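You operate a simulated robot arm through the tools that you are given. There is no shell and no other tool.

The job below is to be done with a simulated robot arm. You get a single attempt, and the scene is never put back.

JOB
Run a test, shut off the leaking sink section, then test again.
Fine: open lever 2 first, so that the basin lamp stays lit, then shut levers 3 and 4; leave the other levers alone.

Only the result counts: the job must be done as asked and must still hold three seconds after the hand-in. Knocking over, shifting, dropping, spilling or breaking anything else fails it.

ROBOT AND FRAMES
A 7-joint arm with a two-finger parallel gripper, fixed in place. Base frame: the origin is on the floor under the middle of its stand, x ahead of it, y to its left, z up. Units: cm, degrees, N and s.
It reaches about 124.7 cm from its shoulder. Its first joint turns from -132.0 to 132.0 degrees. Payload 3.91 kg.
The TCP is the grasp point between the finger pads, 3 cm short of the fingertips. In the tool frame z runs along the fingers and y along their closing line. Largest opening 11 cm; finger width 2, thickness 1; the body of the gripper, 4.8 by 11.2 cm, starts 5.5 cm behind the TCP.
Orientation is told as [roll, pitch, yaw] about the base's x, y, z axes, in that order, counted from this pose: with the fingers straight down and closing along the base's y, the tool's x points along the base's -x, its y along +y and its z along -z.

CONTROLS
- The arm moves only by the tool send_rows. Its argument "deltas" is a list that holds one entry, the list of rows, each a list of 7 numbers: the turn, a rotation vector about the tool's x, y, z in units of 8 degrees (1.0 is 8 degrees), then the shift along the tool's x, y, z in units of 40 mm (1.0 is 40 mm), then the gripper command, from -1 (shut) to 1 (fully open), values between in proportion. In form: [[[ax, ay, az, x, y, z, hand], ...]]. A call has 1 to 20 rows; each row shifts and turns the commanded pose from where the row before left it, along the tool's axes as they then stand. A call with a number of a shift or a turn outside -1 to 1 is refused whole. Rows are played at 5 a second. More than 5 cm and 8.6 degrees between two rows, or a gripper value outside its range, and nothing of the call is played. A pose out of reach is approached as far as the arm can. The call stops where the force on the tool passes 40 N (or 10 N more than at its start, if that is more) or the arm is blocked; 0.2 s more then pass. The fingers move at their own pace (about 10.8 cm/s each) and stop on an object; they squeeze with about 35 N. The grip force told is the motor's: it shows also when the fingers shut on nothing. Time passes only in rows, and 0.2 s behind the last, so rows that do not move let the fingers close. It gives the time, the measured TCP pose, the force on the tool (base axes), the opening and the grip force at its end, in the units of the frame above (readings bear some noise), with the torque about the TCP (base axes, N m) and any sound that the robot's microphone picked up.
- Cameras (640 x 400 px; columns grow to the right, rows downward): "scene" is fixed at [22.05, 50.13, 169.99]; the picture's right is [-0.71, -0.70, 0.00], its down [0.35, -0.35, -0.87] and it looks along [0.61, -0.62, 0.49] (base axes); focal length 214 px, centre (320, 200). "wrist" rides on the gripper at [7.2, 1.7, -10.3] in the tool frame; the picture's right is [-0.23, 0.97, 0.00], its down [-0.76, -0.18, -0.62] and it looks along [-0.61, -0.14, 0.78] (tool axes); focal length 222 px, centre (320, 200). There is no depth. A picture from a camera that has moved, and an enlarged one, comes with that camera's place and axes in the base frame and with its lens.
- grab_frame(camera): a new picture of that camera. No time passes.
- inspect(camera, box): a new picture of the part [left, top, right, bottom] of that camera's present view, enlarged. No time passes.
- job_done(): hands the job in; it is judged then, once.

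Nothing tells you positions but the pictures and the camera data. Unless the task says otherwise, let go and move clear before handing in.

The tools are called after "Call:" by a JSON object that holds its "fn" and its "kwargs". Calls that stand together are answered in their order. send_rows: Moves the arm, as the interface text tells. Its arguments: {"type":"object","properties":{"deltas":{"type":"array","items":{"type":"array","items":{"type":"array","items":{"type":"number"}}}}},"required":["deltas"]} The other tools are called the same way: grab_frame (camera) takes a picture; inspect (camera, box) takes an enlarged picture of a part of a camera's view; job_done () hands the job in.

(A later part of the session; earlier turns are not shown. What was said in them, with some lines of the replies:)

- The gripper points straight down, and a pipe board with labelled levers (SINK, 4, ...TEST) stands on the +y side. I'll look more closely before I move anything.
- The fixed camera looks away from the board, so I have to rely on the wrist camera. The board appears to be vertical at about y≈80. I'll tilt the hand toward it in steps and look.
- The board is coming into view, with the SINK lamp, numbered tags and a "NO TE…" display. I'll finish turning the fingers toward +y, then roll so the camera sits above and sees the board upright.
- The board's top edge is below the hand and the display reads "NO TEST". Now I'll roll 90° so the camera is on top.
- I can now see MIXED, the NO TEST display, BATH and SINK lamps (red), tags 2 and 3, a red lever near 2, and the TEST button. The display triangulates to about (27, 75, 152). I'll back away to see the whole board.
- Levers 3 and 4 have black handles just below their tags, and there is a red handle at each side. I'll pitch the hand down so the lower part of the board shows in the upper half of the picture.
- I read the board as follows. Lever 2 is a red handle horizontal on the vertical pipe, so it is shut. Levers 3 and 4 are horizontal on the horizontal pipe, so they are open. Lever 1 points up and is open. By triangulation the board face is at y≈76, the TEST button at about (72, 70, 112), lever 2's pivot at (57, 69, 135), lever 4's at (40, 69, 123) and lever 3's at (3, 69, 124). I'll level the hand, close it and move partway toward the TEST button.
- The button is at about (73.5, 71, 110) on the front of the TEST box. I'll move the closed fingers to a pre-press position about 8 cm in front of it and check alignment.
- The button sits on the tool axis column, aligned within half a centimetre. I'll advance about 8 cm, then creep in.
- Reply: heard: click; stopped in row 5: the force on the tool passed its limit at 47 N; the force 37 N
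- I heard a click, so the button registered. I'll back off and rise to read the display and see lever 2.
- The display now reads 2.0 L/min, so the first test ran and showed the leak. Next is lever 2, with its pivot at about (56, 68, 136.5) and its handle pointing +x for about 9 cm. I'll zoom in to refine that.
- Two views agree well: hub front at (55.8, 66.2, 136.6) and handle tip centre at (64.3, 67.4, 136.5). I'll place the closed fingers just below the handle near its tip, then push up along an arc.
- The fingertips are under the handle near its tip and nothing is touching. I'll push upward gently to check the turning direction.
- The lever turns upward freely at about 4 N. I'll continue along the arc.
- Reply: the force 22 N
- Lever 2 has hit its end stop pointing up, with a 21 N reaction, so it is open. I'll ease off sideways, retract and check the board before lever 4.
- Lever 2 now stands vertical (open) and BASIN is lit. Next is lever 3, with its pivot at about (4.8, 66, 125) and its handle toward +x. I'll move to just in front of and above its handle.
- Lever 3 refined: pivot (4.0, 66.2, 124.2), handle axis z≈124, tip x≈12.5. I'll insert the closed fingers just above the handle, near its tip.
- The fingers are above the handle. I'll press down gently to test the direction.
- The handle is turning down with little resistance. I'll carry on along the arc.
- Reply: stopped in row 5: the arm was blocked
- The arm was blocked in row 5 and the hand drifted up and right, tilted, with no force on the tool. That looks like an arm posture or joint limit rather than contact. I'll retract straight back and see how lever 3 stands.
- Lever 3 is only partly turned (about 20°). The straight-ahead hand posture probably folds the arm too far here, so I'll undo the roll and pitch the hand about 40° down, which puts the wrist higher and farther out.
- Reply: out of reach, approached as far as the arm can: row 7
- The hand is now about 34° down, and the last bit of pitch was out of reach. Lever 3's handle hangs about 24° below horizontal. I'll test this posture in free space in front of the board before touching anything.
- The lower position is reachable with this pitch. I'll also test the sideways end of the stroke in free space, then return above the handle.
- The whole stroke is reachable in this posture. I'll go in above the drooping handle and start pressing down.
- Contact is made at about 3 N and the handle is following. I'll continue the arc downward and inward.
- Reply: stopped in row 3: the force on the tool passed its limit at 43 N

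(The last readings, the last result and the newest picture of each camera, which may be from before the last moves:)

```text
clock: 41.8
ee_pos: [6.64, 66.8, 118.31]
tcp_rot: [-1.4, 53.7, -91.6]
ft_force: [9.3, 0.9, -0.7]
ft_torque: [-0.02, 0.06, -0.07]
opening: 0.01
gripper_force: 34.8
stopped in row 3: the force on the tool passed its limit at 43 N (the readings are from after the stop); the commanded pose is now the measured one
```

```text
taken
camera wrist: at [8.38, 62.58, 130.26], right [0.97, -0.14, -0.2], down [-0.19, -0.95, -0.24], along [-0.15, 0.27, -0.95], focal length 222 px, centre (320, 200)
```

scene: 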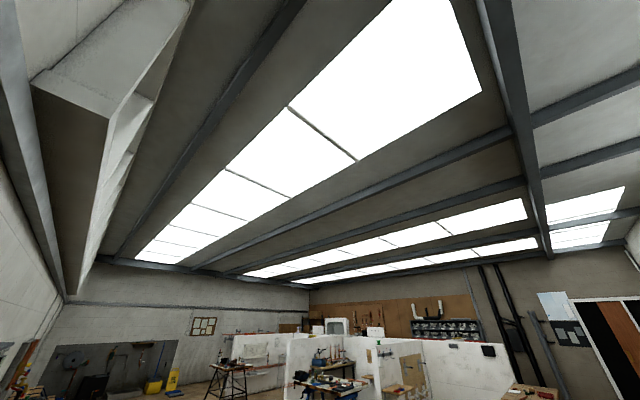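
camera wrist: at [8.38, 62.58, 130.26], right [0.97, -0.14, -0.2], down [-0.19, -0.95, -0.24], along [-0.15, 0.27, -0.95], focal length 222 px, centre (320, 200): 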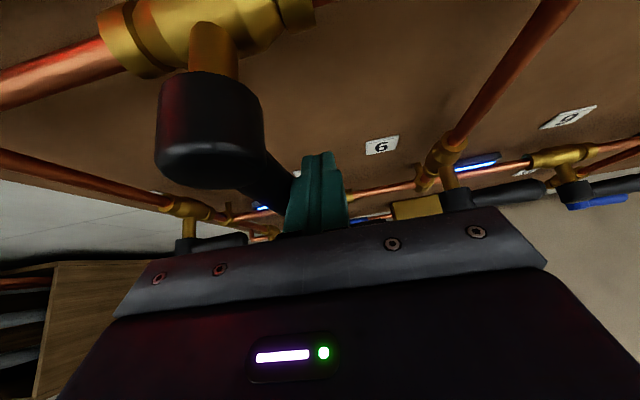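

Lever 3 has reached its end stop (43 N). I'll ease off, retract and check it.

Call:
{"fn": "send_rows", "kwargs": {"deltas": [[[0, 0, 0, 0, 0.2, 0, -1], [0, 0, 0, 0, 0.3, 0, -1], [0, 0, 0, -0.59, 0, -0.8, -1], [0, 0, 0, -0.59, 0, -0.8, -1], [0, 0, 0, -0.3, 0.3, -0.8, -1]]]}}

Call:
{"fn": "grab_frame", "kwargs": {"camera": "wrist"}}

```text
clock: 43.0
ee_pos: [9.47, 55.47, 119.0]
tcp_rot: [-1.3, 53.7, -91.4]
ft_force: [-1.1, 0.8, 0.0]
ft_torque: [-0.03, -0.06, -0.02]
opening: 0.0
gripper_force: 35.4
```

```text
taken
camera wrist: at [11.31, 51.29, 131.04], right [0.97, -0.14, -0.2], down [-0.19, -0.95, -0.24], along [-0.15, 0.27, -0.95], focal length 222 px, centre (320, 200)
```

wrist: 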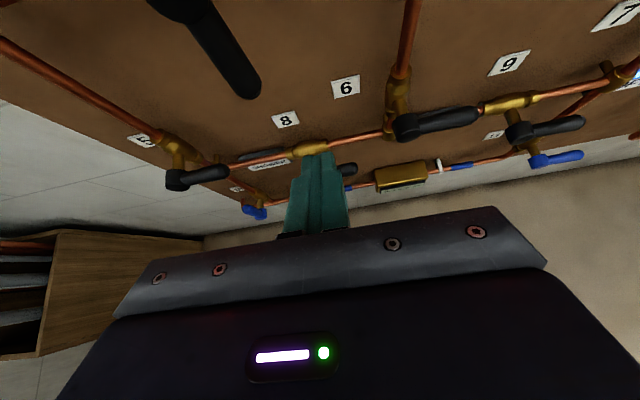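

Lever 3's handle hangs straight down, tip at about (3.5, 67, 115.5), so it is shut. Next is lever 4, with its pivot at about (40, 66, 124) and its handle toward +x. I'll move across in front of the board at the same pitch.

Call:
{"fn": "send_rows", "kwargs": {"deltas": [[[0, 0, 0, 0.4, 0, -0.2, -1], [0, 0, 0, 0.4, 0.9, -0.2, -1], [0, 0, 0, 0.3, 0.93, -0.15, -1], [0, 0, 0, 0.3, 0.93, -0.15, -1], [0, 0, 0, 0.3, 0.93, -0.1, -1], [0, 0, 0, 0.2, 0.93, 0, -1], [0, 0, 0, 0.13, 0.93, 0, -1], [0, 0, 0, 0, 0.93, 0, -1], [0, 0, 0, 0, 0.93, 0, -1], [0, 0, 0, 0, 0.93, 0, -1], [0, 0, 0, 0, 0.9, 0, -1]]]}}

Call:
{"fn": "grab_frame", "kwargs": {"camera": "wrist"}}

```text
clock: 45.4
ee_pos: [46.68, 57.7, 127.11]
tcp_rot: [-1.2, 53.7, -91.2]
ft_force: [-0.4, -0.5, -0.4]
ft_torque: [-0.02, 0.0, -0.03]
opening: 0.02
gripper_force: 34.8
```

```text
taken
camera wrist: at [48.53, 53.42, 139.16], right [0.97, -0.14, -0.2], down [-0.18, -0.95, -0.24], along [-0.15, 0.27, -0.95], focal length 222 px, centre (320, 200)
```

wrist: 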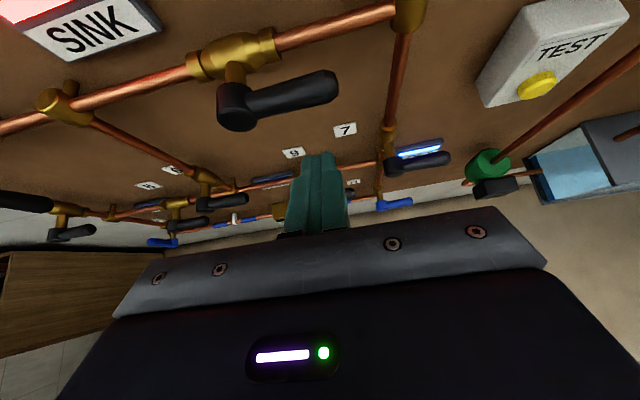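

Lever 4 confirmed: hub (39.8, 66.2, 123.9), tip (48, 67.4, 123.9). I'll insert the fingers above its handle and press down gently.

Call:
{"fn": "send_rows", "kwargs": {"deltas": [[[0, 0, 0, 0.25, 0, -0.1, -1], [0, 0, 0, 0.45, 0, 0.61, -1], [0, 0, 0, 0.45, 0, 0.61, -1], [0, 0, 0, 0.4, 0, 0.56, -1]]]}}

Call:
{"fn": "grab_frame", "kwargs": {"camera": "wrist"}}

```text
clock: 46.4
ee_pos: [46.76, 66.89, 128.09]
tcp_rot: [-1.3, 53.7, -91.4]
ft_force: [0.1, -0.8, 0.7]
ft_torque: [-0.03, -0.01, 0.04]
opening: 0.0
gripper_force: 34.5
```

```text
taken
camera wrist: at [48.67, 62.6, 140.09], right [0.97, -0.14, -0.2], down [-0.19, -0.95, -0.24], along [-0.15, 0.27, -0.95], focal length 222 px, centre (320, 200)
```

wrist: 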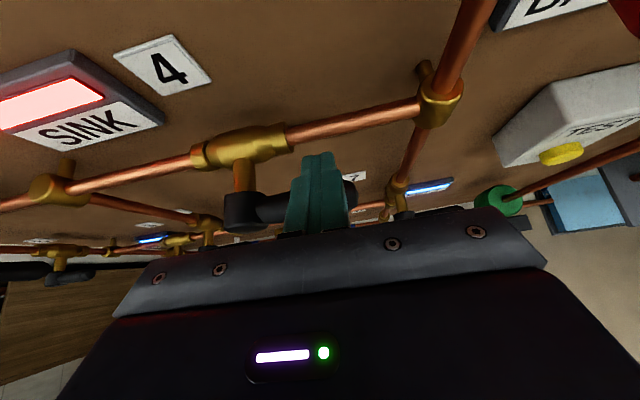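

Call:
{"fn": "send_rows", "kwargs": {"deltas": [[[0, 0, 0, -0.161, 0, 0.118, -1], [0, 0, 0, -0.161, 0, 0.118, -1], [0, 0, 0, -0.167, 0, 0.123, -1], [0, 0, 0, -0.167, 0, 0.123, -1], [0, 0, 0, -0.181, 0, 0.133, -1], [0, 0, 0, -0.181, 0, 0.133, -1]]]}}

Call:
{"fn": "grab_frame", "kwargs": {"camera": "wrist"}}

```text
clock: 47.8
ee_pos: [46.71, 66.61, 122.85]
tcp_rot: [-1.3, 53.7, -91.4]
ft_force: [0.8, 1.7, 0.3]
ft_torque: [0.05, 0.02, -0.02]
opening: 0.01
gripper_force: 35.1
```

```text
taken
camera wrist: at [48.53, 62.47, 134.93], right [0.97, -0.14, -0.2], down [-0.19, -0.95, -0.24], along [-0.15, 0.27, -0.95], focal length 222 px, centre (320, 200)
```

wrist: 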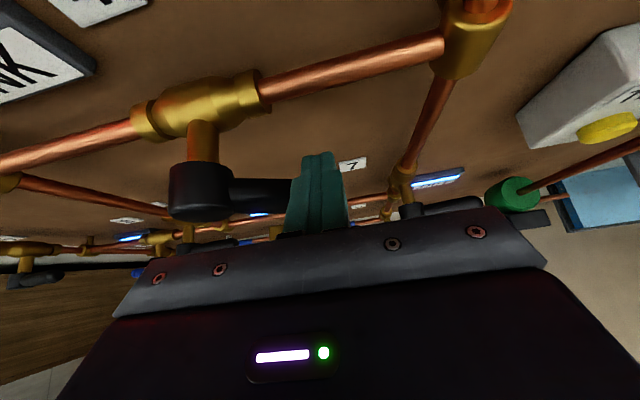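

Call:
{"fn": "send_rows", "kwargs": {"deltas": [[[0, 0, 0, -0.153, -0.06, 0.1125, -1], [0, 0, 0, -0.153, -0.06, 0.1125, -1], [0, 0, 0, -0.154, -0.12, 0.113, -1], [0, 0, 0, -0.154, -0.12, 0.113, -1], [0, 0, 0, -0.121, -0.165, 0.089, -1], [0, 0, 0, -0.121, -0.165, 0.089, -1], [0, 0, 0, -0.06, -0.14, 0.045, -1], [0, 0, 0, -0.04, -0.1, 0.03, -1]]]}}

Call:
{"fn": "grab_frame", "kwargs": {"camera": "wrist"}}

```text
clock: 49.6
ee_pos: [42.77, 66.69, 118.42]
tcp_rot: [-1.4, 53.6, -91.3]
ft_force: [3.2, -1.3, 0.6]
ft_torque: [0.0, 0.04, -0.01]
opening: 0.03
gripper_force: 35.1
```

```text
taken
camera wrist: at [44.65, 62.51, 130.36], right [0.97, -0.14, -0.2], down [-0.19, -0.95, -0.24], along [-0.15, 0.27, -0.95], focal length 222 px, centre (320, 200)
```

wrist: 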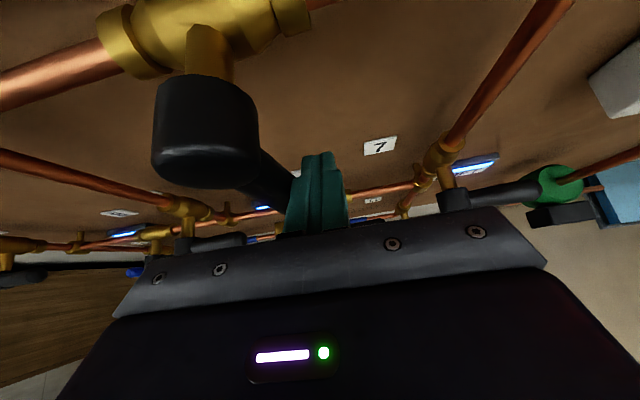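

Nearly vertical now. I'll push the last bit slowly until the end stop.

Call:
{"fn": "send_rows", "kwargs": {"deltas": [[[0, 0, 0, 0, -0.06, 0, -1], [0, 0, 0, 0, -0.06, 0, -1], [0, 0, 0, 0, -0.06, 0, -1], [0, 0, 0, 0, -0.05, 0, -1]]]}}

Call:
{"fn": "grab_frame", "kwargs": {"camera": "wrist"}}

```text
clock: 50.6
ee_pos: [42.56, 66.72, 118.46]
tcp_rot: [-1.2, 53.8, -91.8]
ft_force: [6.8, -3.5, 0.4]
ft_torque: [0.04, 0.05, 0.0]
opening: 0.04
gripper_force: 34.8
stopped in row 4: the force on the tool passed its limit at 43 N (the readings are from after the stop); the commanded pose is now the measured one
```

```text
taken
camera wrist: at [44.33, 62.34, 130.41], right [0.97, -0.15, -0.2], down [-0.2, -0.95, -0.24], along [-0.15, 0.28, -0.95], focal length 222 px, centre (320, 200)
```

wrist: 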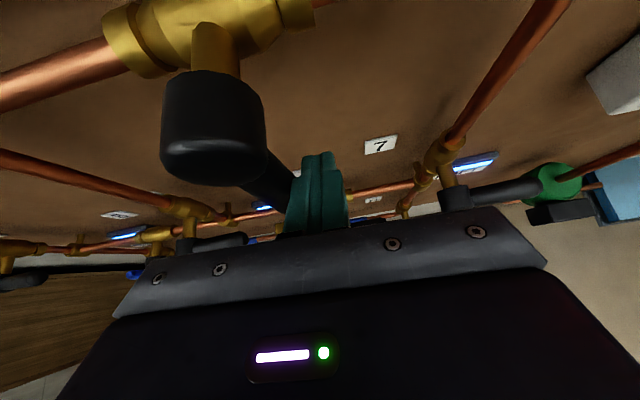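

Lever 4 is at its end stop. I'll ease off to the right, retract, then level the hand and check the board.

Call:
{"fn": "send_rows", "kwargs": {"deltas": [[[0, 0, 0, 0, 0.2, 0, -1], [0, 0, 0, 0, 0.3, 0, -1], [0, 0, 0, -0.59, 0, -0.8, -1], [0, 0, 0, -0.59, 0, -0.8, -1], [0, 0, 0, -0.59, 0.2, -0.8, -1], [0, 0, 0, 0, 0.5, -0.8, -1], [0, 1, 0, 0, 0.5, -0.5, -1], [0, 1, 0, 0, 0.5, 0, -1], [0, 1, 0, 0, 0, 0, -1], [0, 1, 0, 0, 0, 0, -1], [0, 0.53, 0, 0, 0, 0, -1]]]}}

Call:
{"fn": "grab_frame", "kwargs": {"camera": "wrist"}}

```text
clock: 53.0
ee_pos: [50.93, 50.4, 121.35]
tcp_rot: [-101.3, 89.3, 167.9]
ft_force: [0.1, -0.2, 0.4]
ft_torque: [-0.05, -0.02, -0.01]
opening: 0.0
gripper_force: 35.0
```

```text
taken
camera wrist: at [52.67, 39.82, 128.58], right [0.97, -0.01, -0.24], down [-0.2, -0.62, -0.76], along [-0.14, 0.79, -0.6], focal length 222 px, centre (320, 200)
```

wrist: 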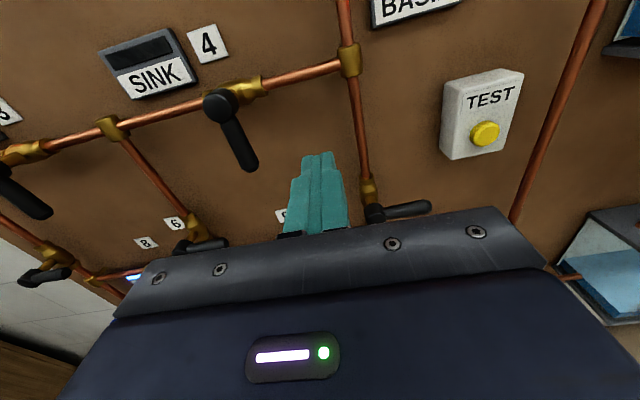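

SINK is now dark and levers 3 and 4 hang straight down. On to the TEST button at about (73.4, 71, 110).

Call:
{"fn": "send_rows", "kwargs": {"deltas": [[[0, 0, 0, -0.4, 0.8, 0.286, -1], [0, 0, 0, -0.4, 0.8, 0.286, -1], [0, 0, 0, -0.4, 0.8, 0.286, -1], [0, 0, 0, -0.4, 0.8, 0.286, -1], [0, 0, 0, -0.4, 0.8, 0.286, -1], [0, 0, 0, -0.4, 0.8, 0.286, -1], [0, 0, 0, -0.4, 0.8, 0.286, -1]]]}}

Call:
{"fn": "grab_frame", "kwargs": {"camera": "wrist"}}

```text
clock: 54.6
ee_pos: [73.3, 58.27, 110.17]
tcp_rot: [-93.8, 89.3, 175.4]
ft_force: [-0.8, 0.5, 1.2]
ft_torque: [-0.07, 0.01, -0.05]
opening: 0.0
gripper_force: 35.8
```

```text
taken
camera wrist: at [74.96, 47.67, 117.35], right [0.97, -0.01, -0.24], down [-0.19, -0.62, -0.76], along [-0.14, 0.78, -0.6], focal length 222 px, centre (320, 200)
```

wrist: 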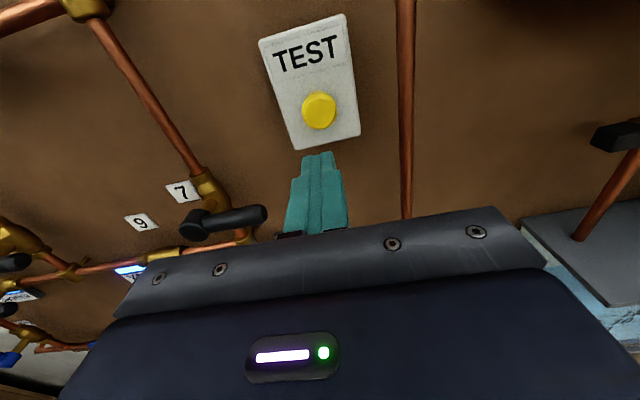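

Aligned again. I'll press the TEST button a second time, slowly at the end.

Call:
{"fn": "send_rows", "kwargs": {"deltas": [[[0, 0, 0, 0, 0, 0.5, -1], [0, 0, 0, 0, 0, 0.5, -1], [0, 0, 0, 0, 0, 0.5, -1], [0, 0, 0, 0, 0, 0.4, -1], [0, 0, 0, 0, 0, 0.12, -1], [0, 0, 0, 0, 0, 0.08, -1], [0, 0, 0, 0, 0, 0.08, -1], [0, 0, 0, 0, 0, 0.08, -1], [0, 0, 0, 0, 0, 0.08, -1], [0, 0, 0, 0, 0, 0.08, -1], [0, 0, 0, 0, 0, 0.08, -1]]]}}

```text
clock: 57.0
ee_pos: [73.51, 68.11, 109.95]
tcp_rot: [-89.7, 89.3, 179.5]
ft_force: [-4.3, -9.9, -2.5]
ft_torque: [-0.04, 0.01, 0.15]
opening: 0.0
gripper_force: 35.6
heard: click
```

The button clicked again. I'll back off and rise to read the display.

Call:
{"fn": "send_rows", "kwargs": {"deltas": [[[0, 0, 0, 0, 0, -0.5, -1], [0, 0, 0, 0, 0, -1, -1], [0, 0, 0, 0, 0, -1, -1], [0, 0, 0, 0, 0, -1, -1], [0, 0, 0, 0.95, -0.625, -0.3, -1], [0, 0, 0, 0.95, -0.625, -0.3, -1], [0, 0, 0, 0.95, -0.625, -0.3, -1], [0, 0, 0, 0.95, -0.625, -0.3, -1], [0, 0, 0, 0.95, -0.625, -0.3, -1], [0, 0, 0, 0.95, -0.625, -0.3, -1], [0, 0, 0, 0.95, -0.625, -0.3, -1], [0, 0, 0, 0.95, -0.625, -0.3, -1], [0, 0, 0, 0.95, -0.625, -0.3, -1], [0, 0, 0, 0.95, -0.625, -0.3, -1]]]}}

Call:
{"fn": "grab_frame", "kwargs": {"camera": "wrist"}}

```text
clock: 60.0
ee_pos: [48.74, 42.32, 148.1]
tcp_rot: [-93.1, 89.2, 176.1]
ft_force: [-0.4, 0.2, -0.4]
ft_torque: [0.02, 0.01, 0.08]
opening: 0.02
gripper_force: 34.6
```

```text
taken
camera wrist: at [50.44, 31.69, 155.38], right [0.97, -0.01, -0.24], down [-0.2, -0.62, -0.76], along [-0.14, 0.78, -0.6], focal length 222 px, centre (320, 200)
```

wrist: 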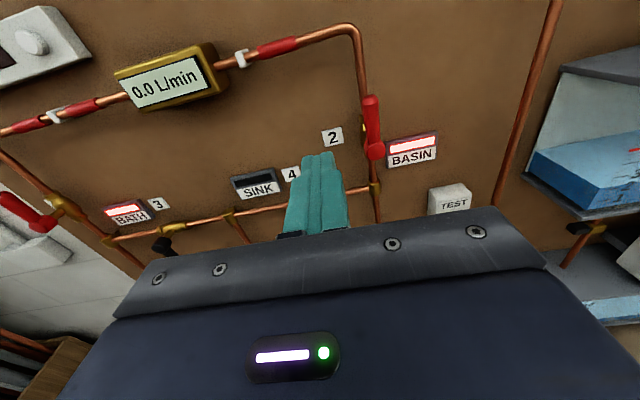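

The second test reads 0.0 L/min, BATH and BASIN are lit and SINK is off. I'll take one overview to confirm every lever before handing in.

Call:
{"fn": "send_rows", "kwargs": {"deltas": [[[0, 0, 0, 0.6, -0.75, -0.6, -1], [0, 0, 0, 0.6, -0.75, -0.6, -1], [0, 0, 0, 0.6, -0.75, -0.6, -1], [0, 0, 0, 0.6, -0.75, -0.6, -1], [0, 0, 0, 0.5, -0.75, -0.6, -1], [0, 0, 0, 0.3, -0.75, -0.5, -1], [0, -1, 0, 0, 0, 0, -1], [0, -1, 0, 0, 0, 0, -1], [0, -1, 0, 0, 0, 0, -1], [0, -1, 0, 0, 0, 0, -1]]]}}

Call:
{"fn": "grab_frame", "kwargs": {"camera": "wrist"}}

Call:
{"fn": "inspect", "kwargs": {"camera": "wrist", "box": [80, 0, 360, 190]}}

Call:
{"fn": "inspect", "kwargs": {"camera": "wrist", "box": [260, 0, 540, 190]}}

```text
clock: 62.2
ee_pos: [30.64, 28.36, 161.2]
tcp_rot: [-1.3, 58.0, -91.8]
ft_force: [0.2, 0.2, -0.1]
ft_torque: [0.04, -0.01, -0.04]
opening: 0.03
gripper_force: 35.3
```

```text
taken
camera wrist: at [32.37, 23.38, 172.82], right [0.97, -0.13, -0.2], down [-0.19, -0.93, -0.31], along [-0.15, 0.34, -0.93], focal length 222 px, centre (320, 200)
```

wrist: 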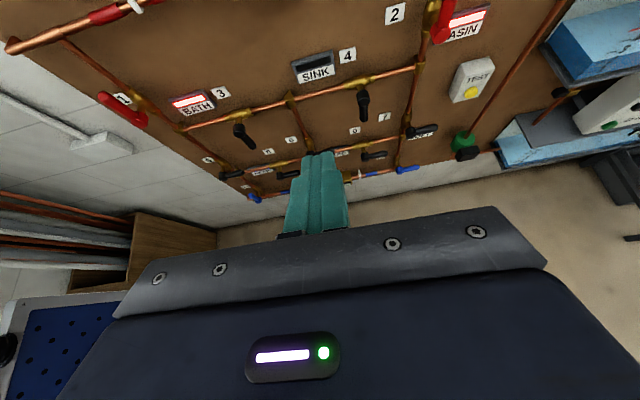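

```text
2.11 times, centred on (220, 95) of wrist
camera zoom: at [32.37, 23.38, 172.82], right [0.97, -0.13, -0.2], down [-0.19, -0.93, -0.31], along [-0.15, 0.34, -0.93], focal length 468 px, centre (530, 421)
```

zoom: 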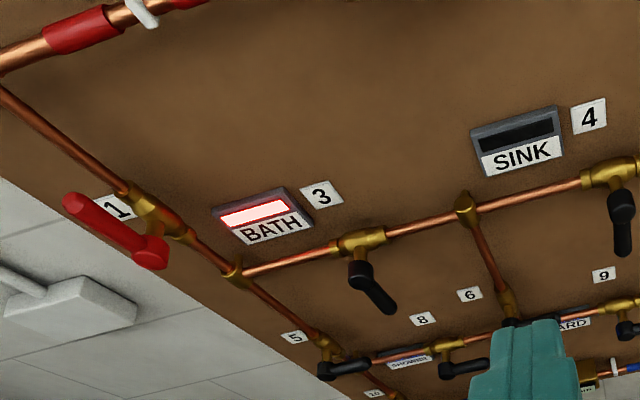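

```text
2.11 times, centred on (400, 95) of wrist
camera zoom: at [32.37, 23.38, 172.82], right [0.97, -0.13, -0.2], down [-0.19, -0.93, -0.31], along [-0.15, 0.34, -0.93], focal length 468 px, centre (152, 421)
```

zoom: 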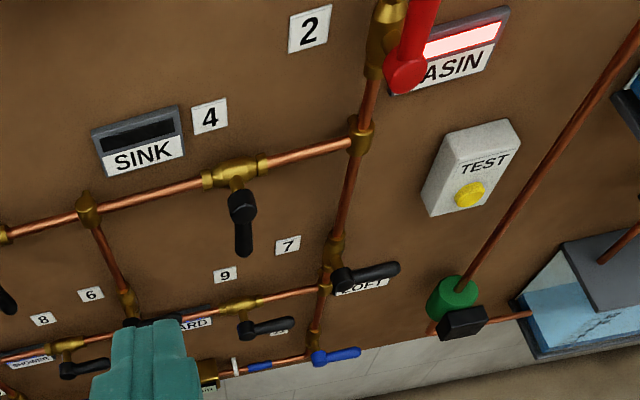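

The overview matches the job: lever 2 points up (open), levers 3 and 4 point down (shut), and levers 1, 5, 7, 8 and 9 look unchanged. Lever 6 is hidden behind the fingers here, but it still looked shut in the picture taken after I shut lever 4. The second test read 0.0 L/min with BASIN lit, and the hand is clear, so I'm handing in.

Call:
{"fn": "job_done", "kwargs": {}}

```text
The job is handed in.
```

The sink section is shut off, and the second test read 0.0 L/min, down from 2.0 L/min on the first. I've handed the job in.

- **First test:** I pressed TEST and the display showed a 2.0 L/min leak.
- **Lever 2:** I opened it first, up to its end stop. The BASIN lamp was lit every time I checked.
- **Levers 3 and 4:** I then shut both, each down to its end stop. The SINK lamp went out and BATH stayed lit.
- **Second test:** I pressed TEST again and the display showed 0.0 L/min.

While I was turning lever 3, the arm hit a limit of its own reach and the hand drifted a few centimetres near the board. There was no force on the tool and I saw nothing disturbed. I finished the lever with the hand at a different angle.

The other levers look as they were at the start. Lever 6 was hidden in the final picture but still looked shut in the one after lever 4. The hand was clear of the board at hand-in.
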